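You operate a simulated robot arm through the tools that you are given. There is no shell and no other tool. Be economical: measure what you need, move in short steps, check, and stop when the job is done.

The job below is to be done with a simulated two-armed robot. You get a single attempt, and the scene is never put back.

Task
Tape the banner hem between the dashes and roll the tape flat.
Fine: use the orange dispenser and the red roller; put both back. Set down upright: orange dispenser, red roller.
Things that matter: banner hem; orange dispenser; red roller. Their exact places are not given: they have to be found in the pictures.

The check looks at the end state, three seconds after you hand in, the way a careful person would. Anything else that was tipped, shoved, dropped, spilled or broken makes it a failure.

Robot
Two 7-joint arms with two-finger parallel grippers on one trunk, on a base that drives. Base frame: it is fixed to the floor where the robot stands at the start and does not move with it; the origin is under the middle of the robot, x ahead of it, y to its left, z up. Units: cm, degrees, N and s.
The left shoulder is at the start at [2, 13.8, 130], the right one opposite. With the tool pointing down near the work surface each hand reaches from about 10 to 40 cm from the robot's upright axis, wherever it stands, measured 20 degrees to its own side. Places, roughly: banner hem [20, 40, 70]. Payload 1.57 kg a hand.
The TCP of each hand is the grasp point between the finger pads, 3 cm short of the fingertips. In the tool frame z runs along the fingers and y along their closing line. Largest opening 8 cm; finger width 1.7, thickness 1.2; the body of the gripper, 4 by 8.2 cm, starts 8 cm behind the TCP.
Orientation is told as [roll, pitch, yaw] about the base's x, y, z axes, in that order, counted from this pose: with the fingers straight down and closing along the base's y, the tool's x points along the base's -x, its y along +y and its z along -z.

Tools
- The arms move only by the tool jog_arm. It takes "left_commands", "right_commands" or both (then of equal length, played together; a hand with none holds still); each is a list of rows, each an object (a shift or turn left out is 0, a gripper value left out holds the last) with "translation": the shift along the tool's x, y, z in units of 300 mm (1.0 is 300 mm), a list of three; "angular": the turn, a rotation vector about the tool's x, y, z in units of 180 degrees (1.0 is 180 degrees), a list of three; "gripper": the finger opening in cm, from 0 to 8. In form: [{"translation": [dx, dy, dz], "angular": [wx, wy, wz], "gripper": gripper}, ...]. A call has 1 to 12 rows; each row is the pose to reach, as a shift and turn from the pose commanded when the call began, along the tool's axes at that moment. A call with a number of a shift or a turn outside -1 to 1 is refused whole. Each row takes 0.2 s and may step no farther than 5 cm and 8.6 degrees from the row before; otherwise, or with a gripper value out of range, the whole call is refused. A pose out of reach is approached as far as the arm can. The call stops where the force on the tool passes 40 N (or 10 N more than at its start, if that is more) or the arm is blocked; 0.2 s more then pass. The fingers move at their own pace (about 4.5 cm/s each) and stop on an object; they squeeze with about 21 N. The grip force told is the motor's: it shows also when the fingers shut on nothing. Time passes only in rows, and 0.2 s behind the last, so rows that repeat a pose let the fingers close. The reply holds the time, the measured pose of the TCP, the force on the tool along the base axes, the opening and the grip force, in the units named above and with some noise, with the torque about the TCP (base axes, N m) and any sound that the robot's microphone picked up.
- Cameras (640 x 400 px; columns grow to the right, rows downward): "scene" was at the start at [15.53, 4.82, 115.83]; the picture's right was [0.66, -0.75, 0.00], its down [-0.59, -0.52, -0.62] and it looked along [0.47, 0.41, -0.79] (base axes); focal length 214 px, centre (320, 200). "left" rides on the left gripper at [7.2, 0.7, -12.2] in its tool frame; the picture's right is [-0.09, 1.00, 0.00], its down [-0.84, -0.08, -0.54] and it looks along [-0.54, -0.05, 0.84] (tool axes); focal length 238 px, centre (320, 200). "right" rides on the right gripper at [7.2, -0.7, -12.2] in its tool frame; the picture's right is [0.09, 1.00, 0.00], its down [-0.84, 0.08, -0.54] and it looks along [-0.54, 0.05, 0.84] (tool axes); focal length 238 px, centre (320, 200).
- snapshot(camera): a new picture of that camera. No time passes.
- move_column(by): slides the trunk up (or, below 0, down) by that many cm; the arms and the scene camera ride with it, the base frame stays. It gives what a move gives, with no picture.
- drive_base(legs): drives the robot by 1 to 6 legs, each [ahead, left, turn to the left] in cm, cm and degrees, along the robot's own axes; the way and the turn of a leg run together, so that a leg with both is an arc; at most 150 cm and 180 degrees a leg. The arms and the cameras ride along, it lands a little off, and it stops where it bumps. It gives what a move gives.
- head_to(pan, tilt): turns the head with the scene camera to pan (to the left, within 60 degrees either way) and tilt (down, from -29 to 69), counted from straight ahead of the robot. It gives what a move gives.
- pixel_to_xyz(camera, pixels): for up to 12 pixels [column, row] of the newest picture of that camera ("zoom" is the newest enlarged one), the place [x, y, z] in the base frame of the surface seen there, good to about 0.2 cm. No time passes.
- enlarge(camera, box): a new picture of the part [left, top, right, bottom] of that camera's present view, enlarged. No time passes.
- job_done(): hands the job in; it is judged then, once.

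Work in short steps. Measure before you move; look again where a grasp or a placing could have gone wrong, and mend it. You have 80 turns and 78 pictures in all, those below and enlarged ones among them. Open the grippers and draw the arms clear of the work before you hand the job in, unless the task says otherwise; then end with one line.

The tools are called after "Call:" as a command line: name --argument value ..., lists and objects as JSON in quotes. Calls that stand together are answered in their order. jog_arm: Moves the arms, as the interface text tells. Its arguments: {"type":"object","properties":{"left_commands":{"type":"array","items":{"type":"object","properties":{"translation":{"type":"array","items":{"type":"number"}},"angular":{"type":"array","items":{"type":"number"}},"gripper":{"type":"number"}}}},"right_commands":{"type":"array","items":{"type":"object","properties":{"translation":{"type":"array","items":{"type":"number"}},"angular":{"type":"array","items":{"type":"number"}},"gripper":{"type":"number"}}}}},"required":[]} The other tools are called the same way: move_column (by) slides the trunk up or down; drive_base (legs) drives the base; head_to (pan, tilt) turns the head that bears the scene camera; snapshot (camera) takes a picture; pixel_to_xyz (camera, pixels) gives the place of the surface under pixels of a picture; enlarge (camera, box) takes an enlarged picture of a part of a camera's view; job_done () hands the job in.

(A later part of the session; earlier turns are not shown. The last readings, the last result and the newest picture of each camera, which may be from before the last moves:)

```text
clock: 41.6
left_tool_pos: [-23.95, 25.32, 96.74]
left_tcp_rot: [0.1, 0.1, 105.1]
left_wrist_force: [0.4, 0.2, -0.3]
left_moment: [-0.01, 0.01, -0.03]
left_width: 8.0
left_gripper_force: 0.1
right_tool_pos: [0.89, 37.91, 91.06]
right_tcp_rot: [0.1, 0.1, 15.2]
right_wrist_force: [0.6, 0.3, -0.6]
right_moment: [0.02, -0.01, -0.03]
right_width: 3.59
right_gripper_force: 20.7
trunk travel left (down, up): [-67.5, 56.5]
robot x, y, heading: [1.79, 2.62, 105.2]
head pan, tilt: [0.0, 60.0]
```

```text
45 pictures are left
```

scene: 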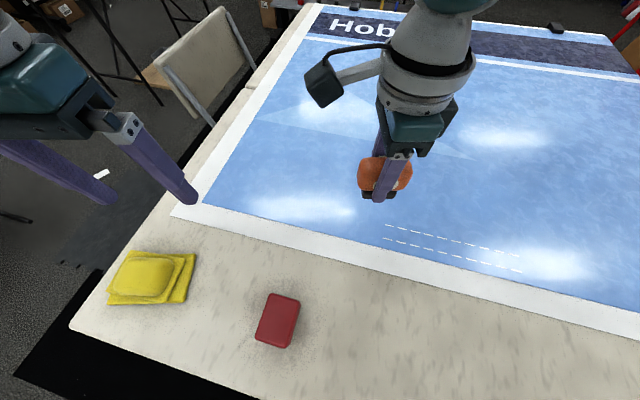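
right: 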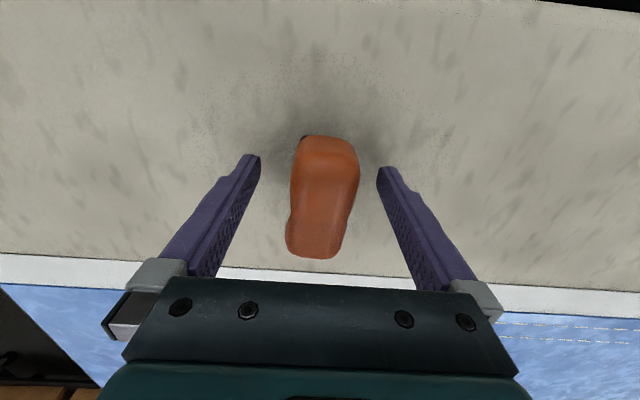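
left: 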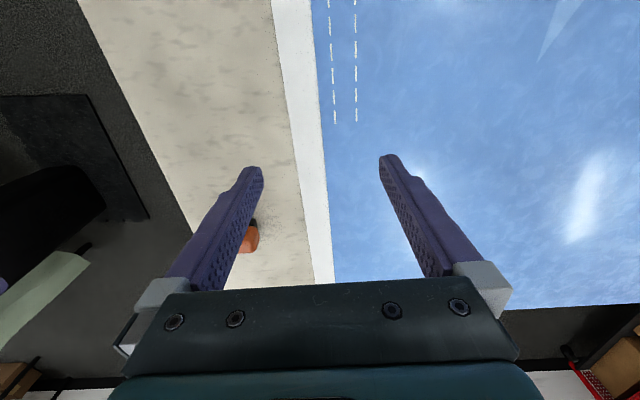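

The robot is at (1.8, 2.6) with heading 105. I square the dispenser to yaw 0 and bring it over (5.5, 37.2) at z 82.

Call:
jog_arm --right_commands '[{"translation": [-0.05, -0.02, 0.1], "angular": [0, 0, 0.042]}, {"translation": [-0.1, -0.04, 0.2], "angular": [0, 0, 0.0845]}, {"translation": [-0.142, -0.063, 0.3], "angular": [0, 0, 0.0845]}, {"translation": [-0.142, -0.063, 0.3], "angular": [0, 0, 0.0845]}, {"translation": [-0.142, -0.063, 0.3], "angular": [0, 0, 0.0845]}]'

Call:
enlarge --camera "scene" --box '[330, 150, 530, 275]'

```text
clock: 42.8
left_tool_pos: [-24.0, 25.29, 96.74]
left_tcp_rot: [0.0, 0.1, 105.1]
left_wrist_force: [0.1, -0.2, 0.2]
left_moment: [0.01, 0.01, -0.01]
left_width: 7.99
left_gripper_force: 0.0
right_tool_pos: [5.58, 37.28, 81.85]
right_tcp_rot: [0.2, 0.1, 0.0]
right_wrist_force: [-0.3, -0.3, -1.3]
right_moment: [0.01, 0.03, 0.0]
right_width: 3.55
right_gripper_force: 20.5
trunk travel left (down, up): [-67.5, 56.5]
robot x, y, heading: [1.79, 2.83, 105.2]
head pan, tilt: [0.0, 60.0]
```

```text
3.20 times, centred on (430, 212) of scene
```

zoom: 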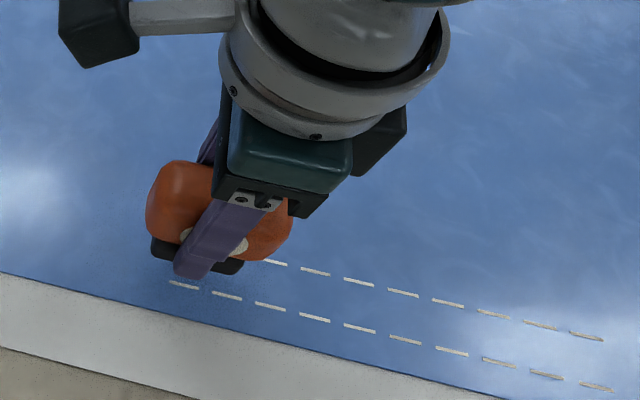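

The pose is exact. Before touching down I do a dry run at z 82 to x≈31, to make sure the whole stroke is reachable.

Call:
jog_arm --right_commands '[{"translation": [-0.15, 0, 0]}, {"translation": [-0.3, 0, 0]}, {"translation": [-0.45, 0, 0]}, {"translation": [-0.6, 0, 0]}, {"translation": [-0.72, 0, 0]}, {"translation": [-0.84, 0, 0]}, {"translation": [-0.84, 0, 0]}]'

Call:
enlarge --camera "scene" --box '[380, 150, 600, 290]'

```text
clock: 44.4
left_tool_pos: [-23.96, 25.27, 96.78]
left_tcp_rot: [0.0, 0.1, 105.1]
left_wrist_force: [-0.8, 0.2, -0.3]
left_moment: [0.01, 0.01, 0.0]
left_width: 7.98
left_gripper_force: 0.0
right_tool_pos: [30.82, 37.44, 82.12]
right_tcp_rot: [0.3, 0.1, 0.1]
right_wrist_force: [0.4, 0.3, -1.5]
right_moment: [0.01, 0.02, -0.01]
right_width: 3.58
right_gripper_force: 21.4
trunk travel left (down, up): [-67.5, 56.5]
robot x, y, heading: [1.81, 2.34, 105.4]
head pan, tilt: [0.0, 60.0]
```

```text
2.86 times, centred on (490, 220) of scene
```

zoom: 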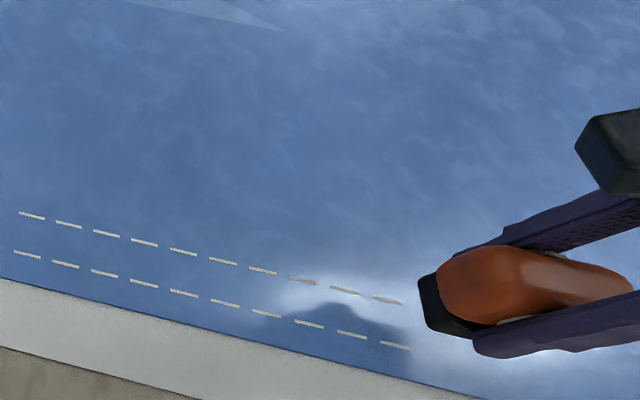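

The full stroke is reachable. I go back to the left end and lower to z≈78.9, just above contact.

Call:
jog_arm --right_commands '[{"translation": [0.15, -0.003, 0]}, {"translation": [0.3, -0.003, 0]}, {"translation": [0.45, -0.003, 0]}, {"translation": [0.6, -0.003, 0]}, {"translation": [0.72, -0.003, 0]}, {"translation": [0.84, -0.003, 0]}, {"translation": [0.84, -0.003, 0.05]}, {"translation": [0.84, -0.003, 0.1]}, {"translation": [0.84, -0.003, 0.1]}]'

Call:
enlarge --camera "scene" --box '[330, 170, 450, 250]'

```text
clock: 46.4
left_tool_pos: [-23.92, 25.32, 96.7]
left_tcp_rot: [0.0, 0.1, 105.1]
left_wrist_force: [0.5, -0.1, 1.2]
left_moment: [-0.01, -0.02, -0.04]
left_width: 8.0
left_gripper_force: 0.0
right_tool_pos: [5.49, 37.01, 79.08]
right_tcp_rot: [0.2, 0.1, 0.1]
right_wrist_force: [0.3, 0.4, -1.3]
right_moment: [0.03, 0.03, -0.01]
right_width: 3.59
right_gripper_force: 20.6
trunk travel left (down, up): [-67.5, 56.5]
robot x, y, heading: [1.77, 2.39, 105.0]
head pan, tilt: [0.0, 60.0]
```

```text
5.00 times, centred on (390, 210) of scene
```

zoom: 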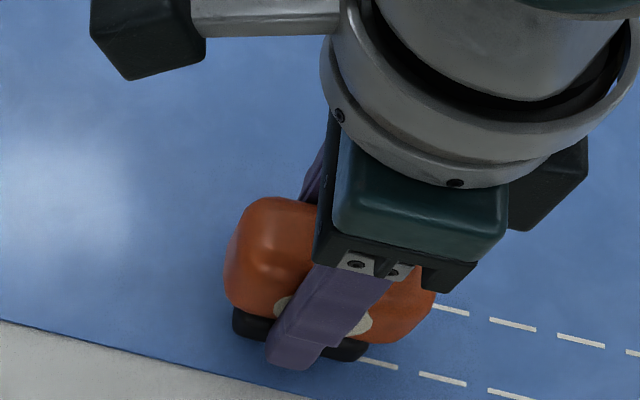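

The foot sits over the first dashes. I measure the foot's near bottom corners against the lines.

Call:
pixel_to_xyz --camera "zoom" --pixels '[[240, 328], [258, 334], [345, 354], [362, 350], [236, 312], [398, 368], [435, 304]]'

Call:
jog_arm --right_commands '[{"translation": [0, 0, 0.012]}, {"translation": [0, 0, 0.022]}, {"translation": [0, 0, 0.022]}]'

```text
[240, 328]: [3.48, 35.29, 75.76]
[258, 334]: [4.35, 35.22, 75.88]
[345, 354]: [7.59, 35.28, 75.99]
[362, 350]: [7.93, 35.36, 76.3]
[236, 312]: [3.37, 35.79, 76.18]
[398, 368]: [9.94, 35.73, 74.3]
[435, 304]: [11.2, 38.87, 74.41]
```

```text
clock: 47.2
left_tool_pos: [-23.85, 25.23, 96.7]
left_tcp_rot: [0.1, 0.0, 105.1]
left_wrist_force: [0.0, 0.3, -0.2]
left_moment: [0.01, 0.01, 0.0]
left_width: 8.0
left_gripper_force: 0.1
right_tool_pos: [5.41, 37.06, 78.44]
right_tcp_rot: [0.2, 0.2, 0.0]
right_wrist_force: [0.5, -5.5, 21.2]
right_moment: [-0.26, 0.05, 0.03]
right_width: 3.59
right_gripper_force: 20.9
trunk travel left (down, up): [-67.5, 56.5]
robot x, y, heading: [2.02, 2.66, 105.1]
head pan, tilt: [0.0, 60.0]
```

There is contact at 21 N. I ease off slightly and sweep the first 6 cm to see whether tape is being laid.

Call:
jog_arm --right_commands '[{"translation": [0, 0.004, -0.003]}, {"translation": [-0.04, 0.004, -0.003]}, {"translation": [-0.08, 0.004, -0.003]}, {"translation": [-0.12, 0.004, -0.003]}, {"translation": [-0.16, 0.004, -0.003]}, {"translation": [-0.2, 0.004, -0.003]}]'

Call:
enlarge --camera "scene" --box '[330, 170, 490, 270]'

```text
clock: 48.6
left_tool_pos: [-23.83, 25.16, 96.68]
left_tcp_rot: [0.0, -0.1, 105.0]
left_wrist_force: [0.4, 0.0, 0.5]
left_moment: [-0.01, 0.0, 0.01]
left_width: 7.98
left_gripper_force: 0.1
right_tool_pos: [11.46, 37.17, 78.44]
right_tcp_rot: [0.1, -0.1, 0.1]
right_wrist_force: [0.1, -0.1, -1.6]
right_moment: [0.01, 0.03, -0.01]
right_width: 3.57
right_gripper_force: 21.0
trunk travel left (down, up): [-67.5, 56.5]
robot x, y, heading: [1.76, 2.72, 105.1]
head pan, tilt: [0.0, 60.0]
```

```text
4.00 times, centred on (410, 220) of scene
```

zoom: 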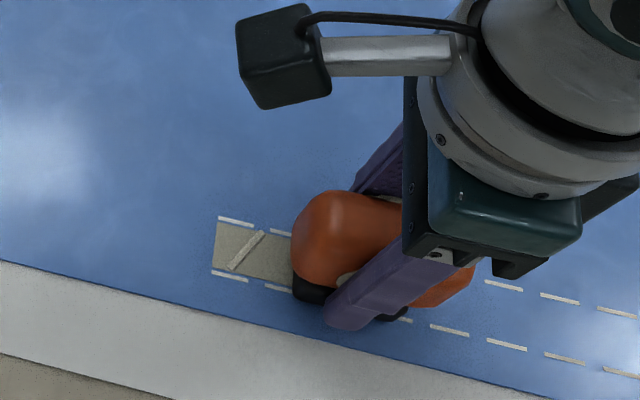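

Tape is being laid between the dashes from x≈5.7, but the force fell to zero, so I press down again before moving on.

Call:
jog_arm --right_commands '[{"translation": [0, 0, 0.003]}, {"translation": [0, 0, 0.003]}]'

Call:
pixel_to_xyz --camera "zoom" --pixels '[[216, 224], [213, 268], [285, 236], [285, 278], [262, 234], [235, 266], [250, 220], [222, 218]]'

Call:
enlarge --camera "right" --box '[160, 60, 480, 280]'

```text
clock: 49.2
left_tool_pos: [-23.94, 25.25, 96.6]
left_tcp_rot: [0.0, 0.2, 105.0]
left_wrist_force: [-0.7, -0.3, -0.4]
left_moment: [0.01, -0.01, 0.0]
left_width: 7.99
left_gripper_force: 0.0
right_tool_pos: [11.53, 37.24, 78.45]
right_tcp_rot: [0.1, -0.1, 0.0]
right_wrist_force: [0.9, -2.7, 11.2]
right_moment: [-0.16, 0.19, 0.06]
right_width: 3.59
right_gripper_force: 20.8
trunk travel left (down, up): [-67.5, 56.5]
robot x, y, heading: [1.97, 2.41, 105.1]
head pan, tilt: [0.0, 60.0]
```

```text
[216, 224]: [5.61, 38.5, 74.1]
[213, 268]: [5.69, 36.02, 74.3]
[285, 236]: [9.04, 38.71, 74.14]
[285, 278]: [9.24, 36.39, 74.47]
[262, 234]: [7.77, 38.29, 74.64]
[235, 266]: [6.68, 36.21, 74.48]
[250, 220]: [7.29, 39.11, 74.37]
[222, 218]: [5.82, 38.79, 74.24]
```

```text
1.82 times, centred on (320, 170) of right
```

zoom: 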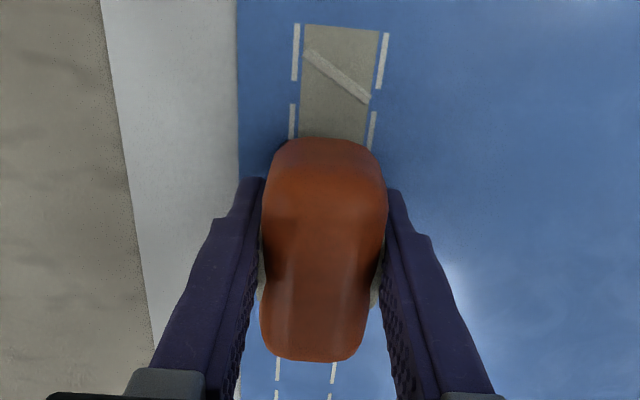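

The tape is 2.5 cm wide and centred at y≈37.25. I press at about 18 N and sweep on.

Call:
jog_arm --right_commands '[{"translation": [0, 0, 0.002]}, {"translation": [-0.05, 0, 0.002]}, {"translation": [-0.1, 0, 0.002]}, {"translation": [-0.15, 0, 0.002]}, {"translation": [-0.2, 0, 0.002]}, {"translation": [-0.25, 0, 0.002]}]'

Call:
enlarge --camera "scene" --box '[350, 170, 550, 295]'

```text
clock: 50.6
left_tool_pos: [-23.88, 25.32, 96.84]
left_tcp_rot: [0.0, 0.0, 105.1]
left_wrist_force: [1.0, 0.2, 0.2]
left_moment: [-0.02, 0.01, -0.03]
left_width: 7.99
left_gripper_force: 0.2
right_tool_pos: [19.03, 37.53, 78.31]
right_tcp_rot: [0.2, -0.1, 0.1]
right_wrist_force: [-1.5, 0.3, 7.4]
right_moment: [-0.02, 0.25, -0.01]
right_width: 3.59
right_gripper_force: 20.6
trunk travel left (down, up): [-67.5, 56.5]
robot x, y, heading: [1.73, 2.44, 105.2]
head pan, tilt: [0.0, 60.0]
```

```text
3.20 times, centred on (450, 232) of scene
```

zoom: 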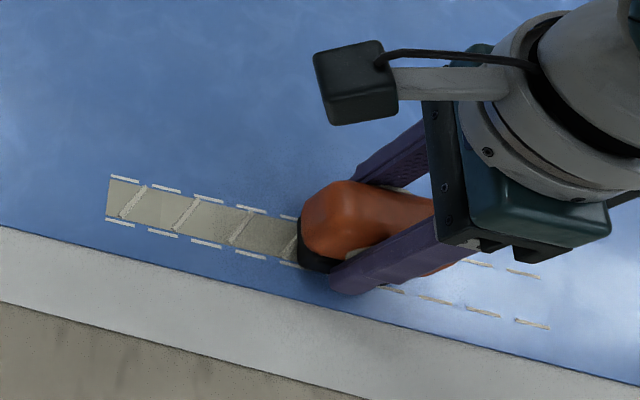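

The tape is continuous, with the expected wrinkles. The reading shows y drifting up by about 0.2, so I correct it gently and finish the stroke to TCP x≈30.6.

Call:
jog_arm --right_commands '[{"translation": [-0.05, -0.002, 0.002]}, {"translation": [-0.1, -0.004, 0.003]}, {"translation": [-0.15, -0.006, 0.003]}, {"translation": [-0.2, -0.007, 0.003]}, {"translation": [-0.25, -0.008, 0.004]}, {"translation": [-0.3, -0.009, 0.004]}, {"translation": [-0.35, -0.01, 0.004]}, {"translation": [-0.385, -0.01, 0.004]}]'

Call:
snapshot --camera "right"

```text
clock: 52.4
left_tool_pos: [-23.92, 25.36, 96.7]
left_tcp_rot: [0.0, -0.1, 105.1]
left_wrist_force: [-0.5, 0.3, 0.1]
left_moment: [-0.01, 0.01, 0.02]
left_width: 8.02
left_gripper_force: 0.1
right_tool_pos: [30.63, 37.13, 78.05]
right_tcp_rot: [0.2, 0.0, 0.0]
right_wrist_force: [-6.1, -0.7, 20.1]
right_moment: [-0.2, -0.04, -0.04]
right_width: 3.58
right_gripper_force: 20.9
trunk travel left (down, up): [-67.5, 56.5]
robot x, y, heading: [1.68, 2.51, 105.3]
head pan, tilt: [0.0, 60.0]
```

```text
38 pictures are left
```

right: 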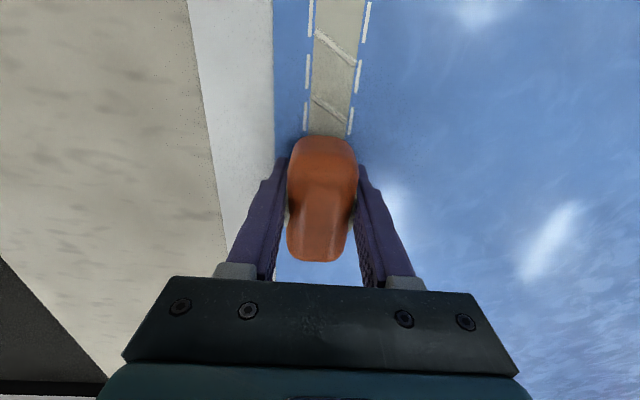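

The tape lies well centred. I lift straight up and inspect the finished strip.

Call:
jog_arm --right_commands '[{"translation": [0, 0, -0.05]}, {"translation": [0, 0, -0.2]}, {"translation": [0, 0, -0.35]}, {"translation": [0, 0, -0.45]}, {"translation": [0, 0, -0.45]}]'

Call:
enlarge --camera "scene" --box '[360, 190, 560, 315]'

Call:
pixel_to_xyz --camera "zoom" --pixels '[[80, 125], [505, 225]]'

```text
clock: 53.6
left_tool_pos: [-23.85, 25.3, 96.73]
left_tcp_rot: [-0.1, 0.0, 105.1]
left_wrist_force: [0.4, -0.3, 0.1]
left_moment: [0.01, -0.01, -0.01]
left_width: 7.99
left_gripper_force: 0.1
right_tool_pos: [30.17, 36.46, 91.61]
right_tcp_rot: [0.2, 0.0, -0.1]
right_wrist_force: [-0.4, -0.2, -0.3]
right_moment: [0.0, -0.01, 0.0]
right_width: 3.56
right_gripper_force: 21.4
trunk travel left (down, up): [-67.5, 56.5]
robot x, y, heading: [1.91, 2.41, 104.9]
head pan, tilt: [0.0, 60.0]
```

```text
3.20 times, centred on (460, 252) of scene
```

zoom: 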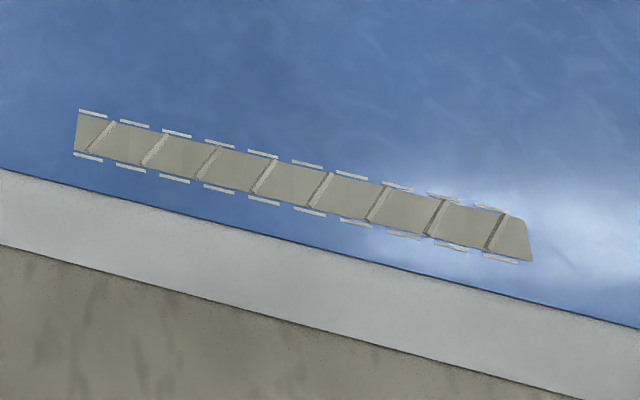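

```text
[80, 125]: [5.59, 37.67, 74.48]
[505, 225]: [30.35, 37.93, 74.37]
```

The tape spans the full dash length from 5.6 to about 31.3, with diagonal wrinkles to roll out. Now I return the dispenser, driving back to (40, -9) at heading 90.

Call:
drive_base --legs '[[0, 0, -15], [-11.5, 0, 0], [0, -38, 0]]'

Call:
jog_arm --right_commands '[{"angular": [0, 0, -0.0455]}, {"angular": [0, 0, -0.091]}, {"angular": [0, 0, -0.1365]}, {"angular": [0, 0, -0.182]}, {"angular": [0, 0, -0.2275]}, {"angular": [0, 0, -0.273]}, {"angular": [0, 0, -0.3185]}, {"angular": [0, 0, -0.364]}, {"angular": [0, 0, -0.4095]}, {"angular": [0, 0, -0.455]}, {"angular": [0, 0, -0.5]}, {"angular": [0, 0, -0.5]}]'

```text
clock: 57.7
left_tool_pos: [21.17, 19.93, 96.74]
left_tcp_rot: [0.0, 0.0, 89.0]
left_wrist_force: [0.3, -0.4, -0.8]
left_moment: [0.0, -0.04, -0.03]
left_width: 7.99
left_gripper_force: 0.0
right_tool_pos: [76.2, 15.5, 91.44]
right_tcp_rot: [0.2, 0.0, -16.0]
right_wrist_force: [-0.5, -0.2, -1.0]
right_moment: [0.01, -0.01, -0.01]
right_width: 3.56
right_gripper_force: 21.3
trunk travel left (down, up): [-67.5, 56.5]
robot x, y, heading: [39.4, -9.01, 88.8]
head pan, tilt: [0.0, 60.0]
```

```text
clock: 60.3
left_tool_pos: [21.08, 19.78, 96.81]
left_tcp_rot: [0.0, 0.0, 88.9]
left_wrist_force: [0.5, 0.3, 0.2]
left_moment: [-0.02, 0.01, 0.03]
left_width: 8.01
left_gripper_force: 0.2
right_tool_pos: [76.11, 15.66, 91.52]
right_tcp_rot: [0.0, -0.2, 73.9]
right_wrist_force: [-0.1, -0.1, -0.7]
right_moment: [0.04, 0.0, -0.02]
right_width: 3.56
right_gripper_force: 21.1
trunk travel left (down, up): [-67.5, 56.5]
robot x, y, heading: [39.49, -9.16, 88.6]
head pan, tilt: [0.0, 60.0]
```

The hand is at (76.1, 15.6) with yaw 73.9. I bring it over home (48.06, 17.45) at yaw 90 and z 85.

Call:
jog_arm --right_commands '[{"translation": [0.029, 0.131, 0], "angular": [0, 0, -0.02]}, {"translation": [0.058, 0.262, 0], "angular": [0, 0, -0.04]}, {"translation": [0.087, 0.393, 0], "angular": [0, 0, -0.06]}, {"translation": [0.115, 0.524, 0], "angular": [0, 0, -0.0895]}, {"translation": [0.144, 0.655, 0], "angular": [0, 0, -0.0895]}, {"translation": [0.173, 0.786, 0], "angular": [0, 0, -0.0895]}, {"translation": [0.201, 0.915, 0], "angular": [0, 0, -0.0895]}, {"translation": [0.201, 0.915, 0.12], "angular": [0, 0, -0.0895]}, {"translation": [0.201, 0.915, 0.217], "angular": [0, 0, -0.0895]}, {"translation": [0.201, 0.915, 0.217], "angular": [0, 0, -0.0895]}]'

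Call:
snapshot --camera "right"

```text
clock: 62.5
left_tool_pos: [21.04, 19.85, 96.68]
left_tcp_rot: [-0.1, 0.0, 88.8]
left_wrist_force: [-0.1, -0.1, -0.1]
left_moment: [0.02, 0.02, -0.02]
left_width: 7.98
left_gripper_force: 0.1
right_tool_pos: [47.81, 17.51, 85.11]
right_tcp_rot: [0.0, -0.2, 90.1]
right_wrist_force: [0.6, -0.7, -1.9]
right_moment: [-0.02, -0.03, 0.0]
right_width: 3.56
right_gripper_force: 20.4
trunk travel left (down, up): [-67.5, 56.5]
robot x, y, heading: [39.67, -9.18, 88.9]
head pan, tilt: [0.0, 60.0]
```

```text
36 pictures are left
```

right: 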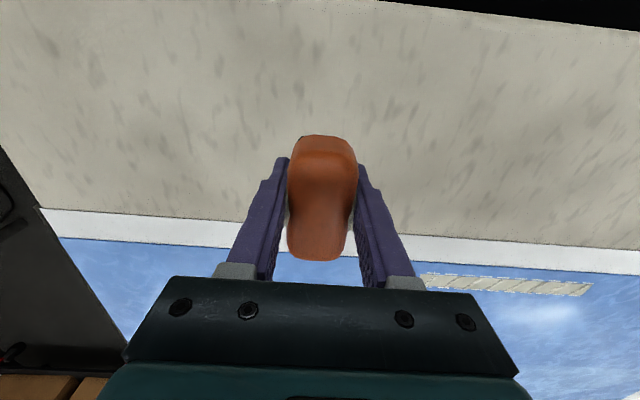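

The position is good. I lower to z≈78.4 and then creep to contact.

Call:
jog_arm --right_commands '[{"translation": [0, -0.006, 0.12]}, {"translation": [0, -0.006, 0.2]}, {"translation": [0, -0.006, 0.225]}, {"translation": [0, -0.006, 0.232]}, {"translation": [0, -0.006, 0.236]}]'

```text
clock: 63.7
left_tool_pos: [21.09, 19.91, 96.75]
left_tcp_rot: [0.0, 0.0, 88.8]
left_wrist_force: [-0.5, 0.5, 0.0]
left_moment: [-0.02, -0.04, 0.01]
left_width: 8.02
left_gripper_force: 0.0
right_tool_pos: [48.42, 17.49, 77.86]
right_tcp_rot: [0.0, -0.2, 90.0]
right_wrist_force: [0.6, -0.7, 3.8]
right_moment: [0.1, 0.01, -0.03]
right_width: 3.58
right_gripper_force: 21.0
trunk travel left (down, up): [-67.5, 56.5]
robot x, y, heading: [39.26, -9.23, 89.0]
head pan, tilt: [0.0, 60.0]
```

Light contact at 3.8 N, so it is seated. I open the fingers and rise straight up.

Call:
jog_arm --right_commands '[{"gripper": 5}, {"gripper": 8}, {"gripper": 8}, {"gripper": 8}, {"translation": [0, 0, -0.1], "gripper": 8}, {"translation": [0, 0, -0.25], "gripper": 8}, {"translation": [0, 0, -0.4], "gripper": 8}, {"translation": [0, 0, -0.5], "gripper": 8}, {"translation": [0, 0, -0.5], "gripper": 8}]'

Call:
snapshot --camera "right"

Call:
snapshot --camera "scene"

```text
clock: 65.7
left_tool_pos: [21.0, 19.8, 96.77]
left_tcp_rot: [0.0, 0.1, 88.9]
left_wrist_force: [0.5, 0.0, 0.5]
left_moment: [0.0, -0.03, 0.01]
left_width: 8.0
left_gripper_force: 0.1
right_tool_pos: [48.52, 17.5, 92.68]
right_tcp_rot: [0.0, -0.2, 90.0]
right_wrist_force: [-0.5, -0.4, 1.6]
right_moment: [-0.03, -0.02, -0.01]
right_width: 7.99
right_gripper_force: 0.0
trunk travel left (down, up): [-67.5, 56.5]
robot x, y, heading: [39.52, -9.53, 88.8]
head pan, tilt: [0.0, 60.0]
```

```text
35 pictures are left
```

right: 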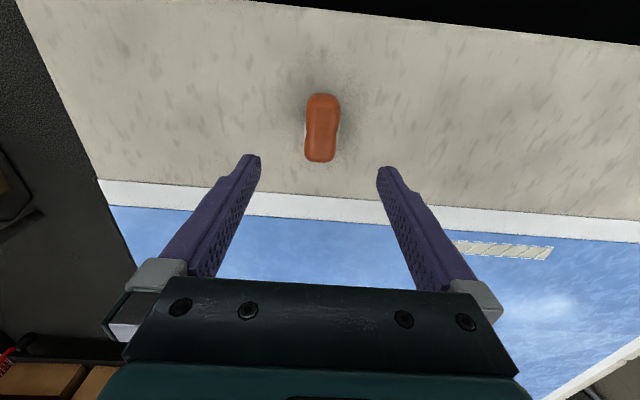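

```text
34 pictures are left
```

scene: 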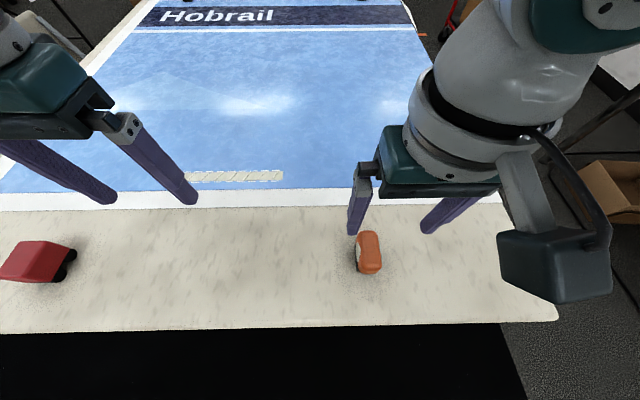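

The dispenser is back and upright. Now I go for the roller with the left hand, driving left to x≈0.

Call:
drive_base --legs '[[0, 0, 1.1], [0, 39.5, 0]]'

Call:
snapshot --camera "left"

```text
clock: 68.5
left_tool_pos: [-18.44, 19.89, 96.72]
left_tcp_rot: [0.0, 0.1, 89.6]
left_wrist_force: [1.0, 1.0, -0.8]
left_moment: [-0.01, -0.01, -0.01]
left_width: 8.01
left_gripper_force: 0.0
right_tool_pos: [9.14, 17.61, 92.66]
right_tcp_rot: [0.0, -0.2, 90.7]
right_wrist_force: [-0.9, 0.4, -0.3]
right_moment: [0.0, 0.01, 0.0]
right_width: 7.98
right_gripper_force: 0.1
trunk travel left (down, up): [-67.5, 56.5]
robot x, y, heading: [0.08, -9.06, 89.6]
head pan, tilt: [0.0, 60.0]
```

```text
33 pictures are left
```

left: 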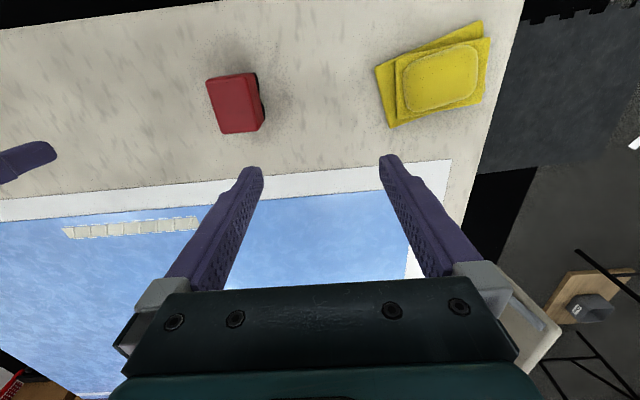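

The roller is visible at (235,103) in the left camera. I measure its top and centre the left hand above it.

Call:
pixel_to_xyz --camera "left" --pixels '[[210, 82], [253, 75], [222, 128], [262, 124], [236, 103]]'

Call:
jog_arm --left_commands '[{"translation": [0.03, -0.11, 0.05]}, {"translation": [0.06, -0.22, 0.1]}, {"translation": [0.09, -0.332, 0.15]}, {"translation": [0.09, -0.332, 0.15]}]'

Call:
snapshot --camera "left"

```text
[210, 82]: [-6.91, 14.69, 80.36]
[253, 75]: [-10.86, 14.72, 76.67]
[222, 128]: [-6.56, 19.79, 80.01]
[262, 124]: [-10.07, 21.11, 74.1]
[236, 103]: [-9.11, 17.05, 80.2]
```

```text
clock: 69.5
left_tool_pos: [-8.23, 17.13, 92.33]
left_tcp_rot: [0.0, 0.0, 89.6]
left_wrist_force: [0.7, -0.2, -1.1]
left_moment: [0.0, 0.02, 0.03]
left_width: 7.99
left_gripper_force: 0.1
right_tool_pos: [8.98, 17.7, 92.64]
right_tcp_rot: [0.1, -0.3, 90.7]
right_wrist_force: [-0.2, -0.6, -0.8]
right_moment: [-0.04, 0.03, 0.01]
right_width: 7.98
right_gripper_force: 0.1
trunk travel left (down, up): [-67.5, 56.5]
robot x, y, heading: [0.19, -9.03, 89.6]
head pan, tilt: [0.0, 60.0]
```

```text
32 pictures are left
```

left: 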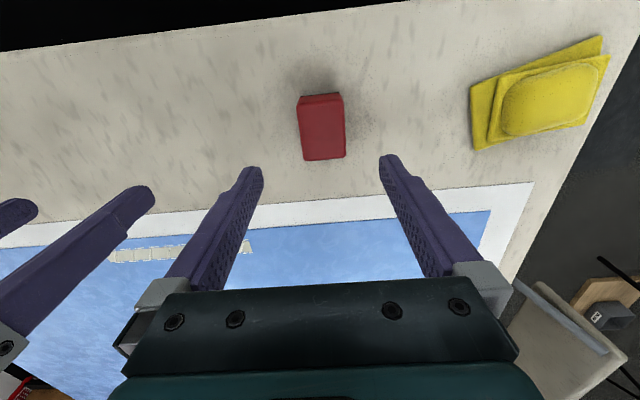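

It is centred within 0.2 cm. I descend to z≈79.2, which keeps the fingertips above the wheels, and grip.

Call:
jog_arm --left_commands '[{"translation": [0, 0.007, 0.15], "gripper": 8}, {"translation": [0, 0.007, 0.3], "gripper": 8}, {"translation": [0, 0.007, 0.4], "gripper": 8}, {"translation": [0, 0.007, 0.437], "gripper": 8}, {"translation": [0, 0.007, 0.437], "gripper": 8}, {"translation": [0, 0.007, 0.437], "gripper": 5}, {"translation": [0, 0.007, 0.437], "gripper": 3}, {"translation": [0, 0.007, 0.437], "gripper": 3}, {"translation": [0, 0.007, 0.437], "gripper": 3}, {"translation": [0, 0.007, 0.437], "gripper": 3}]'

Call:
snapshot --camera "left"

```text
clock: 71.7
left_tool_pos: [-8.8, 17.18, 79.24]
left_tcp_rot: [0.1, 0.1, 89.7]
left_wrist_force: [-1.0, 0.1, -0.4]
left_moment: [0.01, 0.01, 0.02]
left_width: 4.79
left_gripper_force: 20.9
right_tool_pos: [9.06, 17.68, 92.54]
right_tcp_rot: [0.0, -0.3, 90.6]
right_wrist_force: [0.0, -0.4, 0.0]
right_moment: [0.03, 0.0, 0.0]
right_width: 8.01
right_gripper_force: 0.1
trunk travel left (down, up): [-67.5, 56.5]
robot x, y, heading: [0.17, -9.06, 89.7]
head pan, tilt: [0.0, 60.0]
```

```text
31 pictures are left
```

left: 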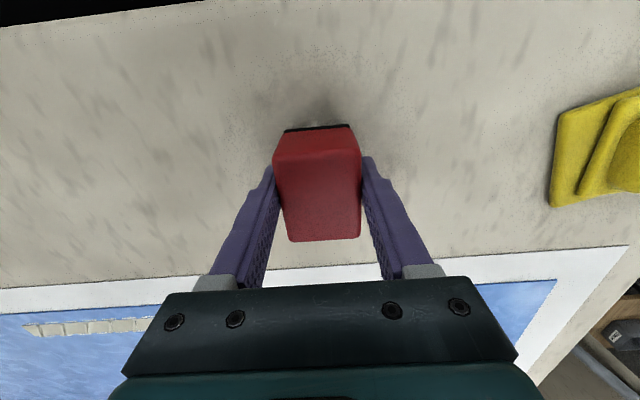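

The roller is gripped at 4.8 cm, and home is (-8.7, 17.2, 79.24) at yaw 89.7. I lift and turn it +90°.

Call:
jog_arm --left_commands '[{"translation": [0, 0, -0.1]}, {"translation": [-0.05, 0, -0.25]}, {"translation": [-0.15, 0, -0.35]}, {"translation": [-0.25, 0, -0.43]}, {"translation": [-0.25, 0, -0.43]}]'

Call:
jog_arm --left_commands '[{"angular": [0, 0, -0.0455]}, {"angular": [0, 0, -0.091]}, {"angular": [0, 0, -0.1365]}, {"angular": [0, 0, -0.182]}, {"angular": [0, 0, -0.2275]}, {"angular": [0, 0, -0.273]}, {"angular": [0, 0, -0.3185]}, {"angular": [0, 0, -0.364]}, {"angular": [0, 0, -0.4095]}, {"angular": [0, 0, -0.455]}, {"angular": [0, 0, -0.5]}, {"angular": [0, 0, -0.5]}]'

Call:
drive_base --legs '[[0, -34.5, 0], [11.5, 0, 0], [0, 0, -15]]'

Call:
snapshot --camera "scene"

```text
clock: 72.9
left_tool_pos: [-8.89, 24.5, 92.27]
left_tcp_rot: [0.0, 0.1, 89.6]
left_wrist_force: [0.4, 0.1, -2.0]
left_moment: [0.0, -0.03, 0.0]
left_width: 4.77
left_gripper_force: 20.7
right_tool_pos: [9.02, 17.64, 92.66]
right_tcp_rot: [0.1, -0.2, 90.7]
right_wrist_force: [-0.2, 0.0, -0.6]
right_moment: [0.02, 0.01, -0.01]
right_width: 8.02
right_gripper_force: 0.2
trunk travel left (down, up): [-67.5, 56.5]
robot x, y, heading: [0.21, -9.25, 89.7]
head pan, tilt: [0.0, 60.0]
```

```text
clock: 75.7
left_tool_pos: [-12.5, 24.72, 91.48]
left_tcp_rot: [-0.1, -4.5, -179.0]
left_wrist_force: [0.2, -0.4, -1.9]
left_moment: [-0.04, 0.0, -0.02]
left_width: 4.75
left_gripper_force: 21.0
right_tool_pos: [8.99, 17.69, 92.67]
right_tcp_rot: [0.0, -0.2, 90.5]
right_wrist_force: [-1.0, -0.1, 0.3]
right_moment: [-0.01, -0.03, -0.03]
right_width: 8.0
right_gripper_force: 0.1
trunk travel left (down, up): [-67.5, 56.5]
robot x, y, heading: [0.15, -9.18, 89.7]
head pan, tilt: [0.0, 60.0]
stopped in row 12 (left hand): the arm was blocked; the commanded pose is now the measured one
```

```text
clock: 79.6
left_tool_pos: [30.81, 37.91, 91.41]
left_tcp_rot: [-0.2, -4.6, 166.3]
left_wrist_force: [-0.7, -0.1, -1.3]
left_moment: [-0.01, 0.0, -0.01]
left_width: 4.77
left_gripper_force: 21.0
right_tool_pos: [49.61, 25.66, 92.62]
right_tcp_rot: [-0.1, -0.2, 76.0]
right_wrist_force: [0.5, 0.7, -0.6]
right_moment: [-0.01, 0.01, -0.01]
right_width: 8.0
right_gripper_force: 0.1
trunk travel left (down, up): [-67.5, 56.5]
robot x, y, heading: [34.5, 1.94, 75.1]
head pan, tilt: [0.0, 60.0]
```

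```text
30 pictures are left
```

scene: 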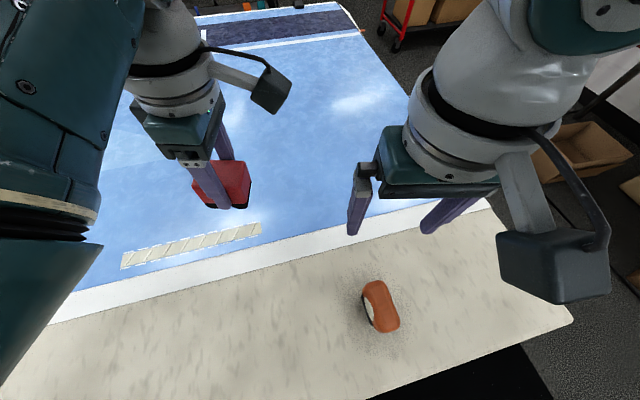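

The wrist ended at pitch -4.6 and yaw 166. I straighten it to pitch 0 and yaw 180 above the right end of the tape.

Call:
jog_arm --left_commands '[{"translation": [0, 0.01, 0], "angular": [0.0, 0.009, -0.025]}, {"translation": [0, 0.02, 0.03], "angular": [0.0, 0.017, -0.05]}, {"translation": [0, 0.025, 0.08], "angular": [0.0, 0.0256, -0.076]}, {"translation": [0, 0.025, 0.15], "angular": [0.0, 0.0256, -0.076]}, {"translation": [0, 0.025, 0.15], "angular": [0.0, 0.0256, -0.076]}]'

Call:
snapshot --camera "scene"

```text
clock: 81.0
left_tool_pos: [26.04, 38.73, 86.58]
left_tcp_rot: [-2.2, -4.6, -178.8]
left_wrist_force: [-0.3, -0.2, -1.3]
left_moment: [-0.01, -0.02, 0.02]
left_width: 4.77
left_gripper_force: 21.5
right_tool_pos: [49.75, 25.77, 92.64]
right_tcp_rot: [0.0, -0.2, 76.0]
right_wrist_force: [-0.4, -0.7, -1.3]
right_moment: [0.02, 0.0, -0.02]
right_width: 8.01
right_gripper_force: 0.1
trunk travel left (down, up): [-67.5, 56.5]
robot x, y, heading: [34.36, 1.85, 75.2]
head pan, tilt: [0.0, 60.0]
stopped in row 5 (left hand): the arm was blocked; the commanded pose is now the measured one
```

```text
29 pictures are left
```

scene: 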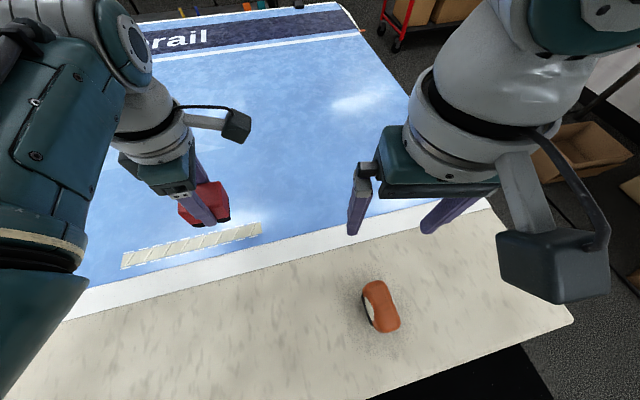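

The wrist is blocked in that direction. The roller is symmetric, so I lift and turn the other way, back to yaw 90 and then toward yaw 0.

Call:
jog_arm --left_commands '[{"translation": [0, 0, -0.06], "angular": [0, 0, 0.0455]}, {"translation": [0, 0, -0.12], "angular": [0, 0, 0.091]}, {"translation": [0, 0, -0.18], "angular": [0, 0, 0.1365]}, {"translation": [0, 0, -0.2], "angular": [0, 0, 0.182]}, {"translation": [0, 0, -0.2], "angular": [0, 0, 0.2275]}, {"translation": [0, 0, -0.2], "angular": [0, 0, 0.273]}, {"translation": [0, 0, -0.2], "angular": [0, 0, 0.3185]}, {"translation": [0, 0, -0.2], "angular": [0, 0, 0.364]}, {"translation": [0, 0, -0.2], "angular": [0, 0, 0.4095]}, {"translation": [0, 0, -0.2], "angular": [0, 0, 0.455]}, {"translation": [0, 0, -0.2], "angular": [0, 0, 0.5]}, {"translation": [0, 0, -0.2], "angular": [0, 0, 0.5]}]'

```text
clock: 83.6
left_tool_pos: [27.19, 38.37, 92.49]
left_tcp_rot: [4.1, -1.9, 90.8]
left_wrist_force: [0.6, -0.2, -0.9]
left_moment: [0.02, 0.01, -0.03]
left_width: 4.75
left_gripper_force: 21.0
right_tool_pos: [49.78, 25.59, 92.6]
right_tcp_rot: [0.1, -0.2, 76.0]
right_wrist_force: [-0.2, -1.3, -0.1]
right_moment: [0.03, 0.0, 0.0]
right_width: 8.0
right_gripper_force: 0.1
trunk travel left (down, up): [-67.5, 56.5]
robot x, y, heading: [33.89, 1.73, 74.9]
head pan, tilt: [0.0, 60.0]
```

The tilt is roll 4.1, pitch -1.9. I level the hand first, then rotate to yaw 0.

Call:
jog_arm --left_commands '[{"angular": [0.0228, 0.0106, 0]}, {"angular": [0.0228, 0.0106, 0]}]'

Call:
jog_arm --left_commands '[{"angular": [0, 0, 0.0455]}, {"angular": [0, 0, 0.091]}, {"angular": [0, 0, 0.1365]}, {"angular": [0, 0, 0.182]}, {"angular": [0, 0, 0.2275]}, {"angular": [0, 0, 0.273]}, {"angular": [0, 0, 0.3185]}, {"angular": [0, 0, 0.364]}, {"angular": [0, 0, 0.4095]}, {"angular": [0, 0, 0.455]}, {"angular": [0, 0, 0.5]}, {"angular": [0, 0, 0.5]}]'

Call:
snapshot --camera "scene"

```text
clock: 84.2
left_tool_pos: [27.2, 38.31, 92.54]
left_tcp_rot: [-0.1, 0.0, 90.9]
left_wrist_force: [0.7, -0.2, -1.7]
left_moment: [-0.02, -0.01, 0.0]
left_width: 4.78
left_gripper_force: 21.2
right_tool_pos: [49.63, 25.76, 92.69]
right_tcp_rot: [0.1, -0.2, 76.0]
right_wrist_force: [0.7, -0.6, 0.7]
right_moment: [-0.01, 0.02, 0.04]
right_width: 8.02
right_gripper_force: 0.0
trunk travel left (down, up): [-67.5, 56.5]
robot x, y, heading: [34.56, 1.99, 74.6]
head pan, tilt: [0.0, 60.0]
```

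```text
clock: 86.8
left_tool_pos: [27.25, 38.11, 92.56]
left_tcp_rot: [0.0, 0.0, 0.9]
left_wrist_force: [0.0, 0.4, -1.8]
left_moment: [-0.01, 0.03, 0.01]
left_width: 4.78
left_gripper_force: 20.8
right_tool_pos: [49.77, 25.57, 92.6]
right_tcp_rot: [0.0, -0.1, 76.0]
right_wrist_force: [-0.5, 0.0, 0.0]
right_moment: [0.0, 0.0, 0.01]
right_width: 7.99
right_gripper_force: 0.0
trunk travel left (down, up): [-67.5, 56.5]
robot x, y, heading: [34.49, 1.62, 74.9]
head pan, tilt: [0.0, 60.0]
```

```text
28 pictures are left
```

scene: 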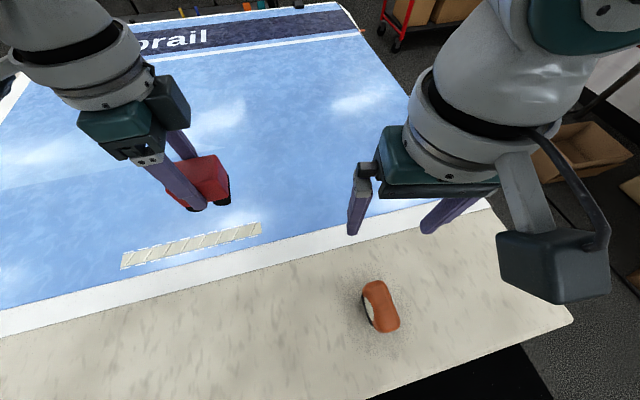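

The roller is level at yaw 0.9. I bring it over the right end (31.2, 37.2) at z≈83, squaring the yaw.

Call:
jog_arm --left_commands '[{"translation": [-0.06, -0.015, 0.1], "angular": [0, 0, 0.005]}, {"translation": [-0.13, -0.03, 0.2], "angular": [0, 0, 0.005]}, {"translation": [-0.13, -0.03, 0.3], "angular": [0, 0, 0.005]}, {"translation": [-0.13, -0.03, 0.32], "angular": [0, 0, 0.005]}, {"translation": [-0.13, -0.03, 0.32], "angular": [0, 0, 0.005]}]'

Call:
enlarge --camera "scene" --box '[100, 140, 320, 280]'

```text
clock: 88.0
left_tool_pos: [31.12, 37.55, 83.01]
left_tcp_rot: [0.0, -0.1, 0.0]
left_wrist_force: [0.3, 0.5, -2.0]
left_moment: [-0.01, 0.01, -0.03]
left_width: 4.76
left_gripper_force: 20.7
right_tool_pos: [49.67, 25.69, 92.65]
right_tcp_rot: [0.0, -0.1, 76.0]
right_wrist_force: [0.5, 0.4, -1.1]
right_moment: [0.01, -0.03, -0.01]
right_width: 8.02
right_gripper_force: 0.0
trunk travel left (down, up): [-67.5, 56.5]
robot x, y, heading: [34.5, 1.52, 75.0]
head pan, tilt: [0.0, 60.0]
```

```text
2.86 times, centred on (210, 210) of scene
```

zoom: 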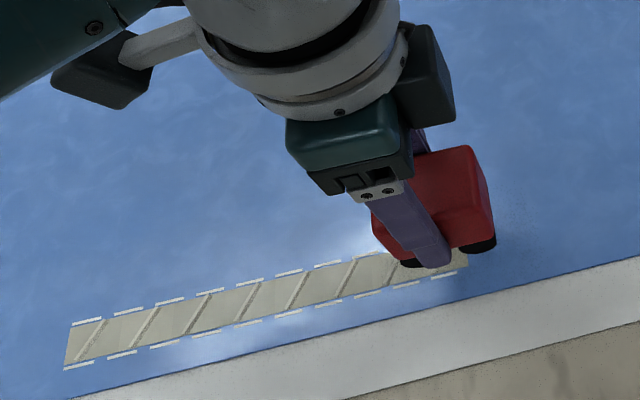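

Now I lower to about z 79.7 and creep to contact.

Call:
jog_arm --left_commands '[{"translation": [0, -0.009, 0.08]}, {"translation": [0, -0.009, 0.108]}, {"translation": [0, -0.009, 0.115]}, {"translation": [0, -0.009, 0.12]}, {"translation": [0, -0.009, 0.12]}]'

```text
clock: 89.2
left_tool_pos: [31.09, 37.19, 79.47]
left_tcp_rot: [0.1, -0.1, 0.0]
left_wrist_force: [-0.6, -4.9, 14.3]
left_moment: [-0.1, 0.07, 0.02]
left_width: 4.81
left_gripper_force: 20.9
right_tool_pos: [49.55, 25.66, 92.68]
right_tcp_rot: [0.0, -0.1, 76.1]
right_wrist_force: [0.0, 0.2, -0.2]
right_moment: [0.01, -0.01, -0.01]
right_width: 8.03
right_gripper_force: 0.1
trunk travel left (down, up): [-67.5, 56.5]
robot x, y, heading: [34.41, 1.55, 74.9]
head pan, tilt: [0.0, 60.0]
```

Contact at 14 N. I roll left the first 7.5 cm with a bit more pressure and check the effect.

Call:
jog_arm --left_commands '[{"translation": [0, 0, 0.002]}, {"translation": [0.04, 0, 0.002]}, {"translation": [0.08, 0, 0.002]}, {"translation": [0.12, 0, 0.002]}, {"translation": [0.16, 0, 0.002]}, {"translation": [0.2, 0, 0.002]}, {"translation": [0.25, 0, 0.002]}]'

Call:
enlarge --camera "scene" --box '[100, 140, 320, 280]'

```text
clock: 90.8
left_tool_pos: [23.49, 37.28, 79.24]
left_tcp_rot: [0.1, -0.1, 0.2]
left_wrist_force: [2.5, 1.4, 10.4]
left_moment: [-0.19, -0.1, 0.02]
left_width: 4.76
left_gripper_force: 21.2
right_tool_pos: [49.76, 25.76, 92.59]
right_tcp_rot: [0.0, -0.1, 76.0]
right_wrist_force: [0.3, 0.1, 0.7]
right_moment: [-0.03, -0.01, 0.0]
right_width: 7.99
right_gripper_force: 0.0
trunk travel left (down, up): [-67.5, 56.5]
robot x, y, heading: [34.7, 1.86, 74.8]
head pan, tilt: [0.0, 60.0]
```

```text
2.86 times, centred on (210, 210) of scene
```

zoom: 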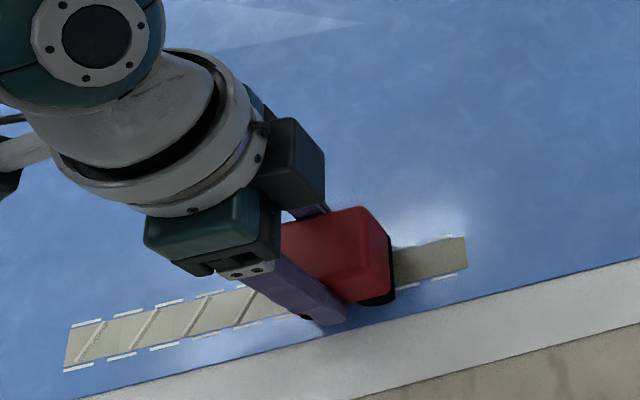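

The wrinkles vanish behind the roller. I roll on to the left end and a little past it.

Call:
jog_arm --left_commands '[{"translation": [0.06, 0, 0.001]}, {"translation": [0.12, 0, 0.001]}, {"translation": [0.18, 0, 0.002]}, {"translation": [0.24, 0, 0.002]}, {"translation": [0.3, 0, 0.002]}, {"translation": [0.36, 0, 0.003]}, {"translation": [0.42, 0, 0.003]}, {"translation": [0.48, 0, 0.003]}, {"translation": [0.54, 0, 0.003]}, {"translation": [0.6, 0, 0.003]}, {"translation": [0.65, 0, 0.003]}]'

Call:
enlarge --camera "scene" --box '[60, 140, 320, 300]'

```text
clock: 93.2
left_tool_pos: [3.88, 37.16, 79.24]
left_tcp_rot: [0.0, 0.0, 0.1]
left_wrist_force: [2.0, -1.4, 13.3]
left_moment: [-0.14, -0.06, 0.08]
left_width: 4.79
left_gripper_force: 20.9
right_tool_pos: [49.75, 25.78, 92.83]
right_tcp_rot: [0.0, -0.2, 76.1]
right_wrist_force: [-0.5, 0.1, -0.4]
right_moment: [-0.02, 0.02, 0.01]
right_width: 8.03
right_gripper_force: 0.0
trunk travel left (down, up): [-67.5, 56.5]
robot x, y, heading: [34.62, 1.82, 74.7]
head pan, tilt: [0.0, 60.0]
```

```text
2.46 times, centred on (190, 220) of scene
```

zoom: 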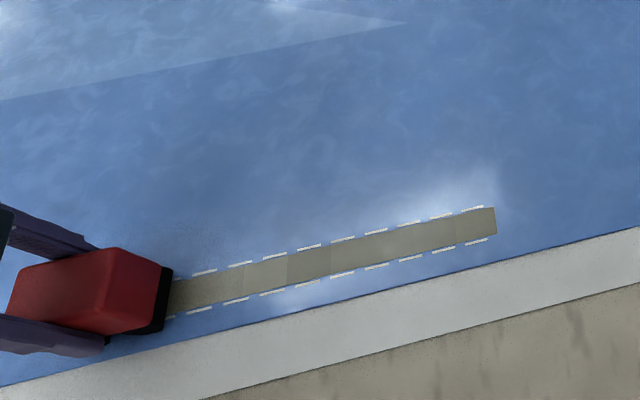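

The wrinkles are gone. I make one return pass to press every segment and leave the strip from the right end.

Call:
jog_arm --left_commands '[{"translation": [-0.08, 0, 0]}, {"translation": [-0.16, 0, 0]}, {"translation": [-0.24, 0, 0]}, {"translation": [-0.32, 0, -0.001]}, {"translation": [-0.4, 0, -0.001]}, {"translation": [-0.48, 0, -0.002]}, {"translation": [-0.56, 0, -0.002]}, {"translation": [-0.64, 0, -0.002]}, {"translation": [-0.72, 0, -0.003]}, {"translation": [-0.8, 0, -0.003]}, {"translation": [-0.86, 0, -0.003]}, {"translation": [-0.9, 0, -0.003]}]'

Call:
jog_arm --left_commands '[{"translation": [0, 0, -0.05]}, {"translation": [0, 0, -0.2]}, {"translation": [0, 0, -0.35]}, {"translation": [0, 0, -0.45]}, {"translation": [0, 0, -0.45]}]'

Call:
enlarge --camera "scene" --box '[80, 180, 300, 300]'

```text
clock: 95.8
left_tool_pos: [31.12, 37.11, 79.53]
left_tcp_rot: [0.0, -0.2, 0.0]
left_wrist_force: [-0.4, 0.1, -1.7]
left_moment: [-0.03, 0.0, -0.02]
left_width: 4.75
left_gripper_force: 20.9
right_tool_pos: [49.71, 25.65, 92.62]
right_tcp_rot: [-0.1, -0.2, 76.0]
right_wrist_force: [0.3, -0.2, -0.4]
right_moment: [-0.02, -0.01, -0.01]
right_width: 8.01
right_gripper_force: 0.0
trunk travel left (down, up): [-67.5, 56.5]
robot x, y, heading: [34.22, 1.83, 75.0]
head pan, tilt: [0.0, 60.0]
```

```text
clock: 97.0
left_tool_pos: [30.86, 36.91, 92.77]
left_tcp_rot: [0.1, -0.1, 0.1]
left_wrist_force: [0.4, -0.4, -2.3]
left_moment: [0.03, 0.02, -0.02]
left_width: 4.79
left_gripper_force: 21.6
right_tool_pos: [49.59, 25.61, 92.69]
right_tcp_rot: [0.0, -0.2, 76.0]
right_wrist_force: [-0.1, -0.6, -0.4]
right_moment: [-0.03, 0.02, 0.01]
right_width: 7.99
right_gripper_force: 0.1
trunk travel left (down, up): [-67.5, 56.5]
robot x, y, heading: [34.72, 1.81, 74.8]
head pan, tilt: [0.0, 60.0]
```

```text
2.91 times, centred on (190, 240) of scene
```

zoom: 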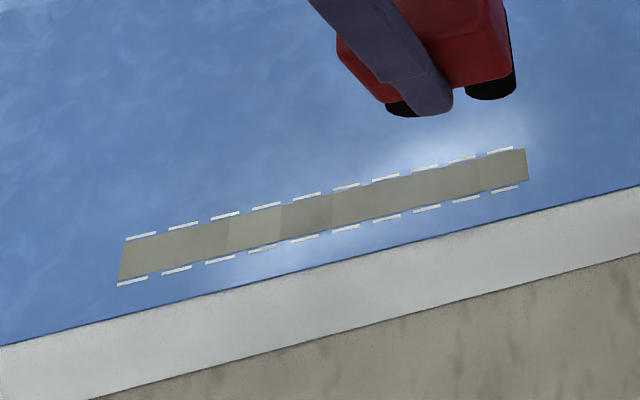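

The tape is flat along its whole length. I return the roller, turning the wrist back to yaw 90 and driving back.

Call:
jog_arm --left_commands '[{"angular": [0, 0, -0.0455]}, {"angular": [0, 0, -0.091]}, {"angular": [0, 0, -0.1365]}, {"angular": [0, 0, -0.182]}, {"angular": [0, 0, -0.2275]}, {"angular": [0, 0, -0.273]}, {"angular": [0, 0, -0.3185]}, {"angular": [0, 0, -0.364]}, {"angular": [0, 0, -0.4095]}, {"angular": [0, 0, -0.415]}, {"angular": [0, 0, -0.415]}]'

Call:
drive_base --legs '[[0, 0, 15], [-11, 0, 0], [0, 34.5, 0]]'

Call:
snapshot --camera "left"

```text
clock: 99.4
left_tool_pos: [30.96, 37.13, 92.55]
left_tcp_rot: [-0.2, 0.0, 74.8]
left_wrist_force: [0.5, 0.9, -1.2]
left_moment: [-0.03, 0.01, 0.0]
left_width: 4.78
left_gripper_force: 21.3
right_tool_pos: [49.67, 25.66, 92.65]
right_tcp_rot: [0.1, -0.2, 76.0]
right_wrist_force: [0.0, 0.0, 0.1]
right_moment: [-0.01, -0.01, 0.01]
right_width: 7.99
right_gripper_force: 0.0
trunk travel left (down, up): [-67.5, 56.5]
robot x, y, heading: [34.33, 1.77, 75.2]
head pan, tilt: [0.0, 60.0]
```

```text
clock: 103.3
left_tool_pos: [-12.22, 24.06, 92.7]
left_tcp_rot: [-0.1, -0.1, 90.0]
left_wrist_force: [0.6, 0.5, -1.8]
left_moment: [-0.02, 0.0, 0.01]
left_width: 4.78
left_gripper_force: 21.1
right_tool_pos: [8.78, 17.98, 92.58]
right_tcp_rot: [0.0, -0.3, 91.4]
right_wrist_force: [0.2, 0.6, -0.4]
right_moment: [0.02, -0.03, 0.01]
right_width: 8.0
right_gripper_force: 0.0
trunk travel left (down, up): [-67.5, 56.5]
robot x, y, heading: [-0.14, -8.73, 90.3]
head pan, tilt: [0.0, 60.0]
```

```text
23 pictures are left
```

left: 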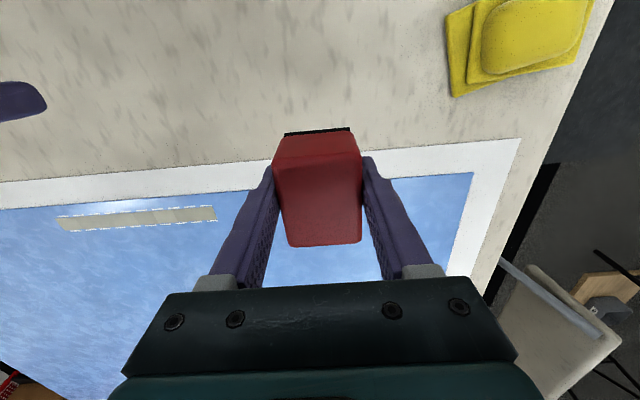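

From (-12.2, 24.1, 92.7) I move over home (-8.6, 17.2) and down to z≈84.

Call:
jog_arm --left_commands '[{"translation": [0.12, -0.06, 0]}, {"translation": [0.23, -0.12, 0.05]}, {"translation": [0.23, -0.12, 0.17]}, {"translation": [0.23, -0.12, 0.29]}, {"translation": [0.23, -0.12, 0.29]}]'

```text
clock: 104.5
left_tool_pos: [-8.33, 17.34, 83.77]
left_tcp_rot: [-0.1, -0.1, 90.1]
left_wrist_force: [-0.2, -0.2, -1.8]
left_moment: [0.0, -0.01, 0.0]
left_width: 4.79
left_gripper_force: 20.6
right_tool_pos: [8.75, 18.05, 92.56]
right_tcp_rot: [-0.1, -0.2, 91.4]
right_wrist_force: [0.7, -0.8, -0.1]
right_moment: [-0.03, 0.03, 0.0]
right_width: 8.0
right_gripper_force: 0.1
trunk travel left (down, up): [-67.5, 56.5]
robot x, y, heading: [0.58, -9.0, 90.4]
head pan, tilt: [0.0, 60.0]
```

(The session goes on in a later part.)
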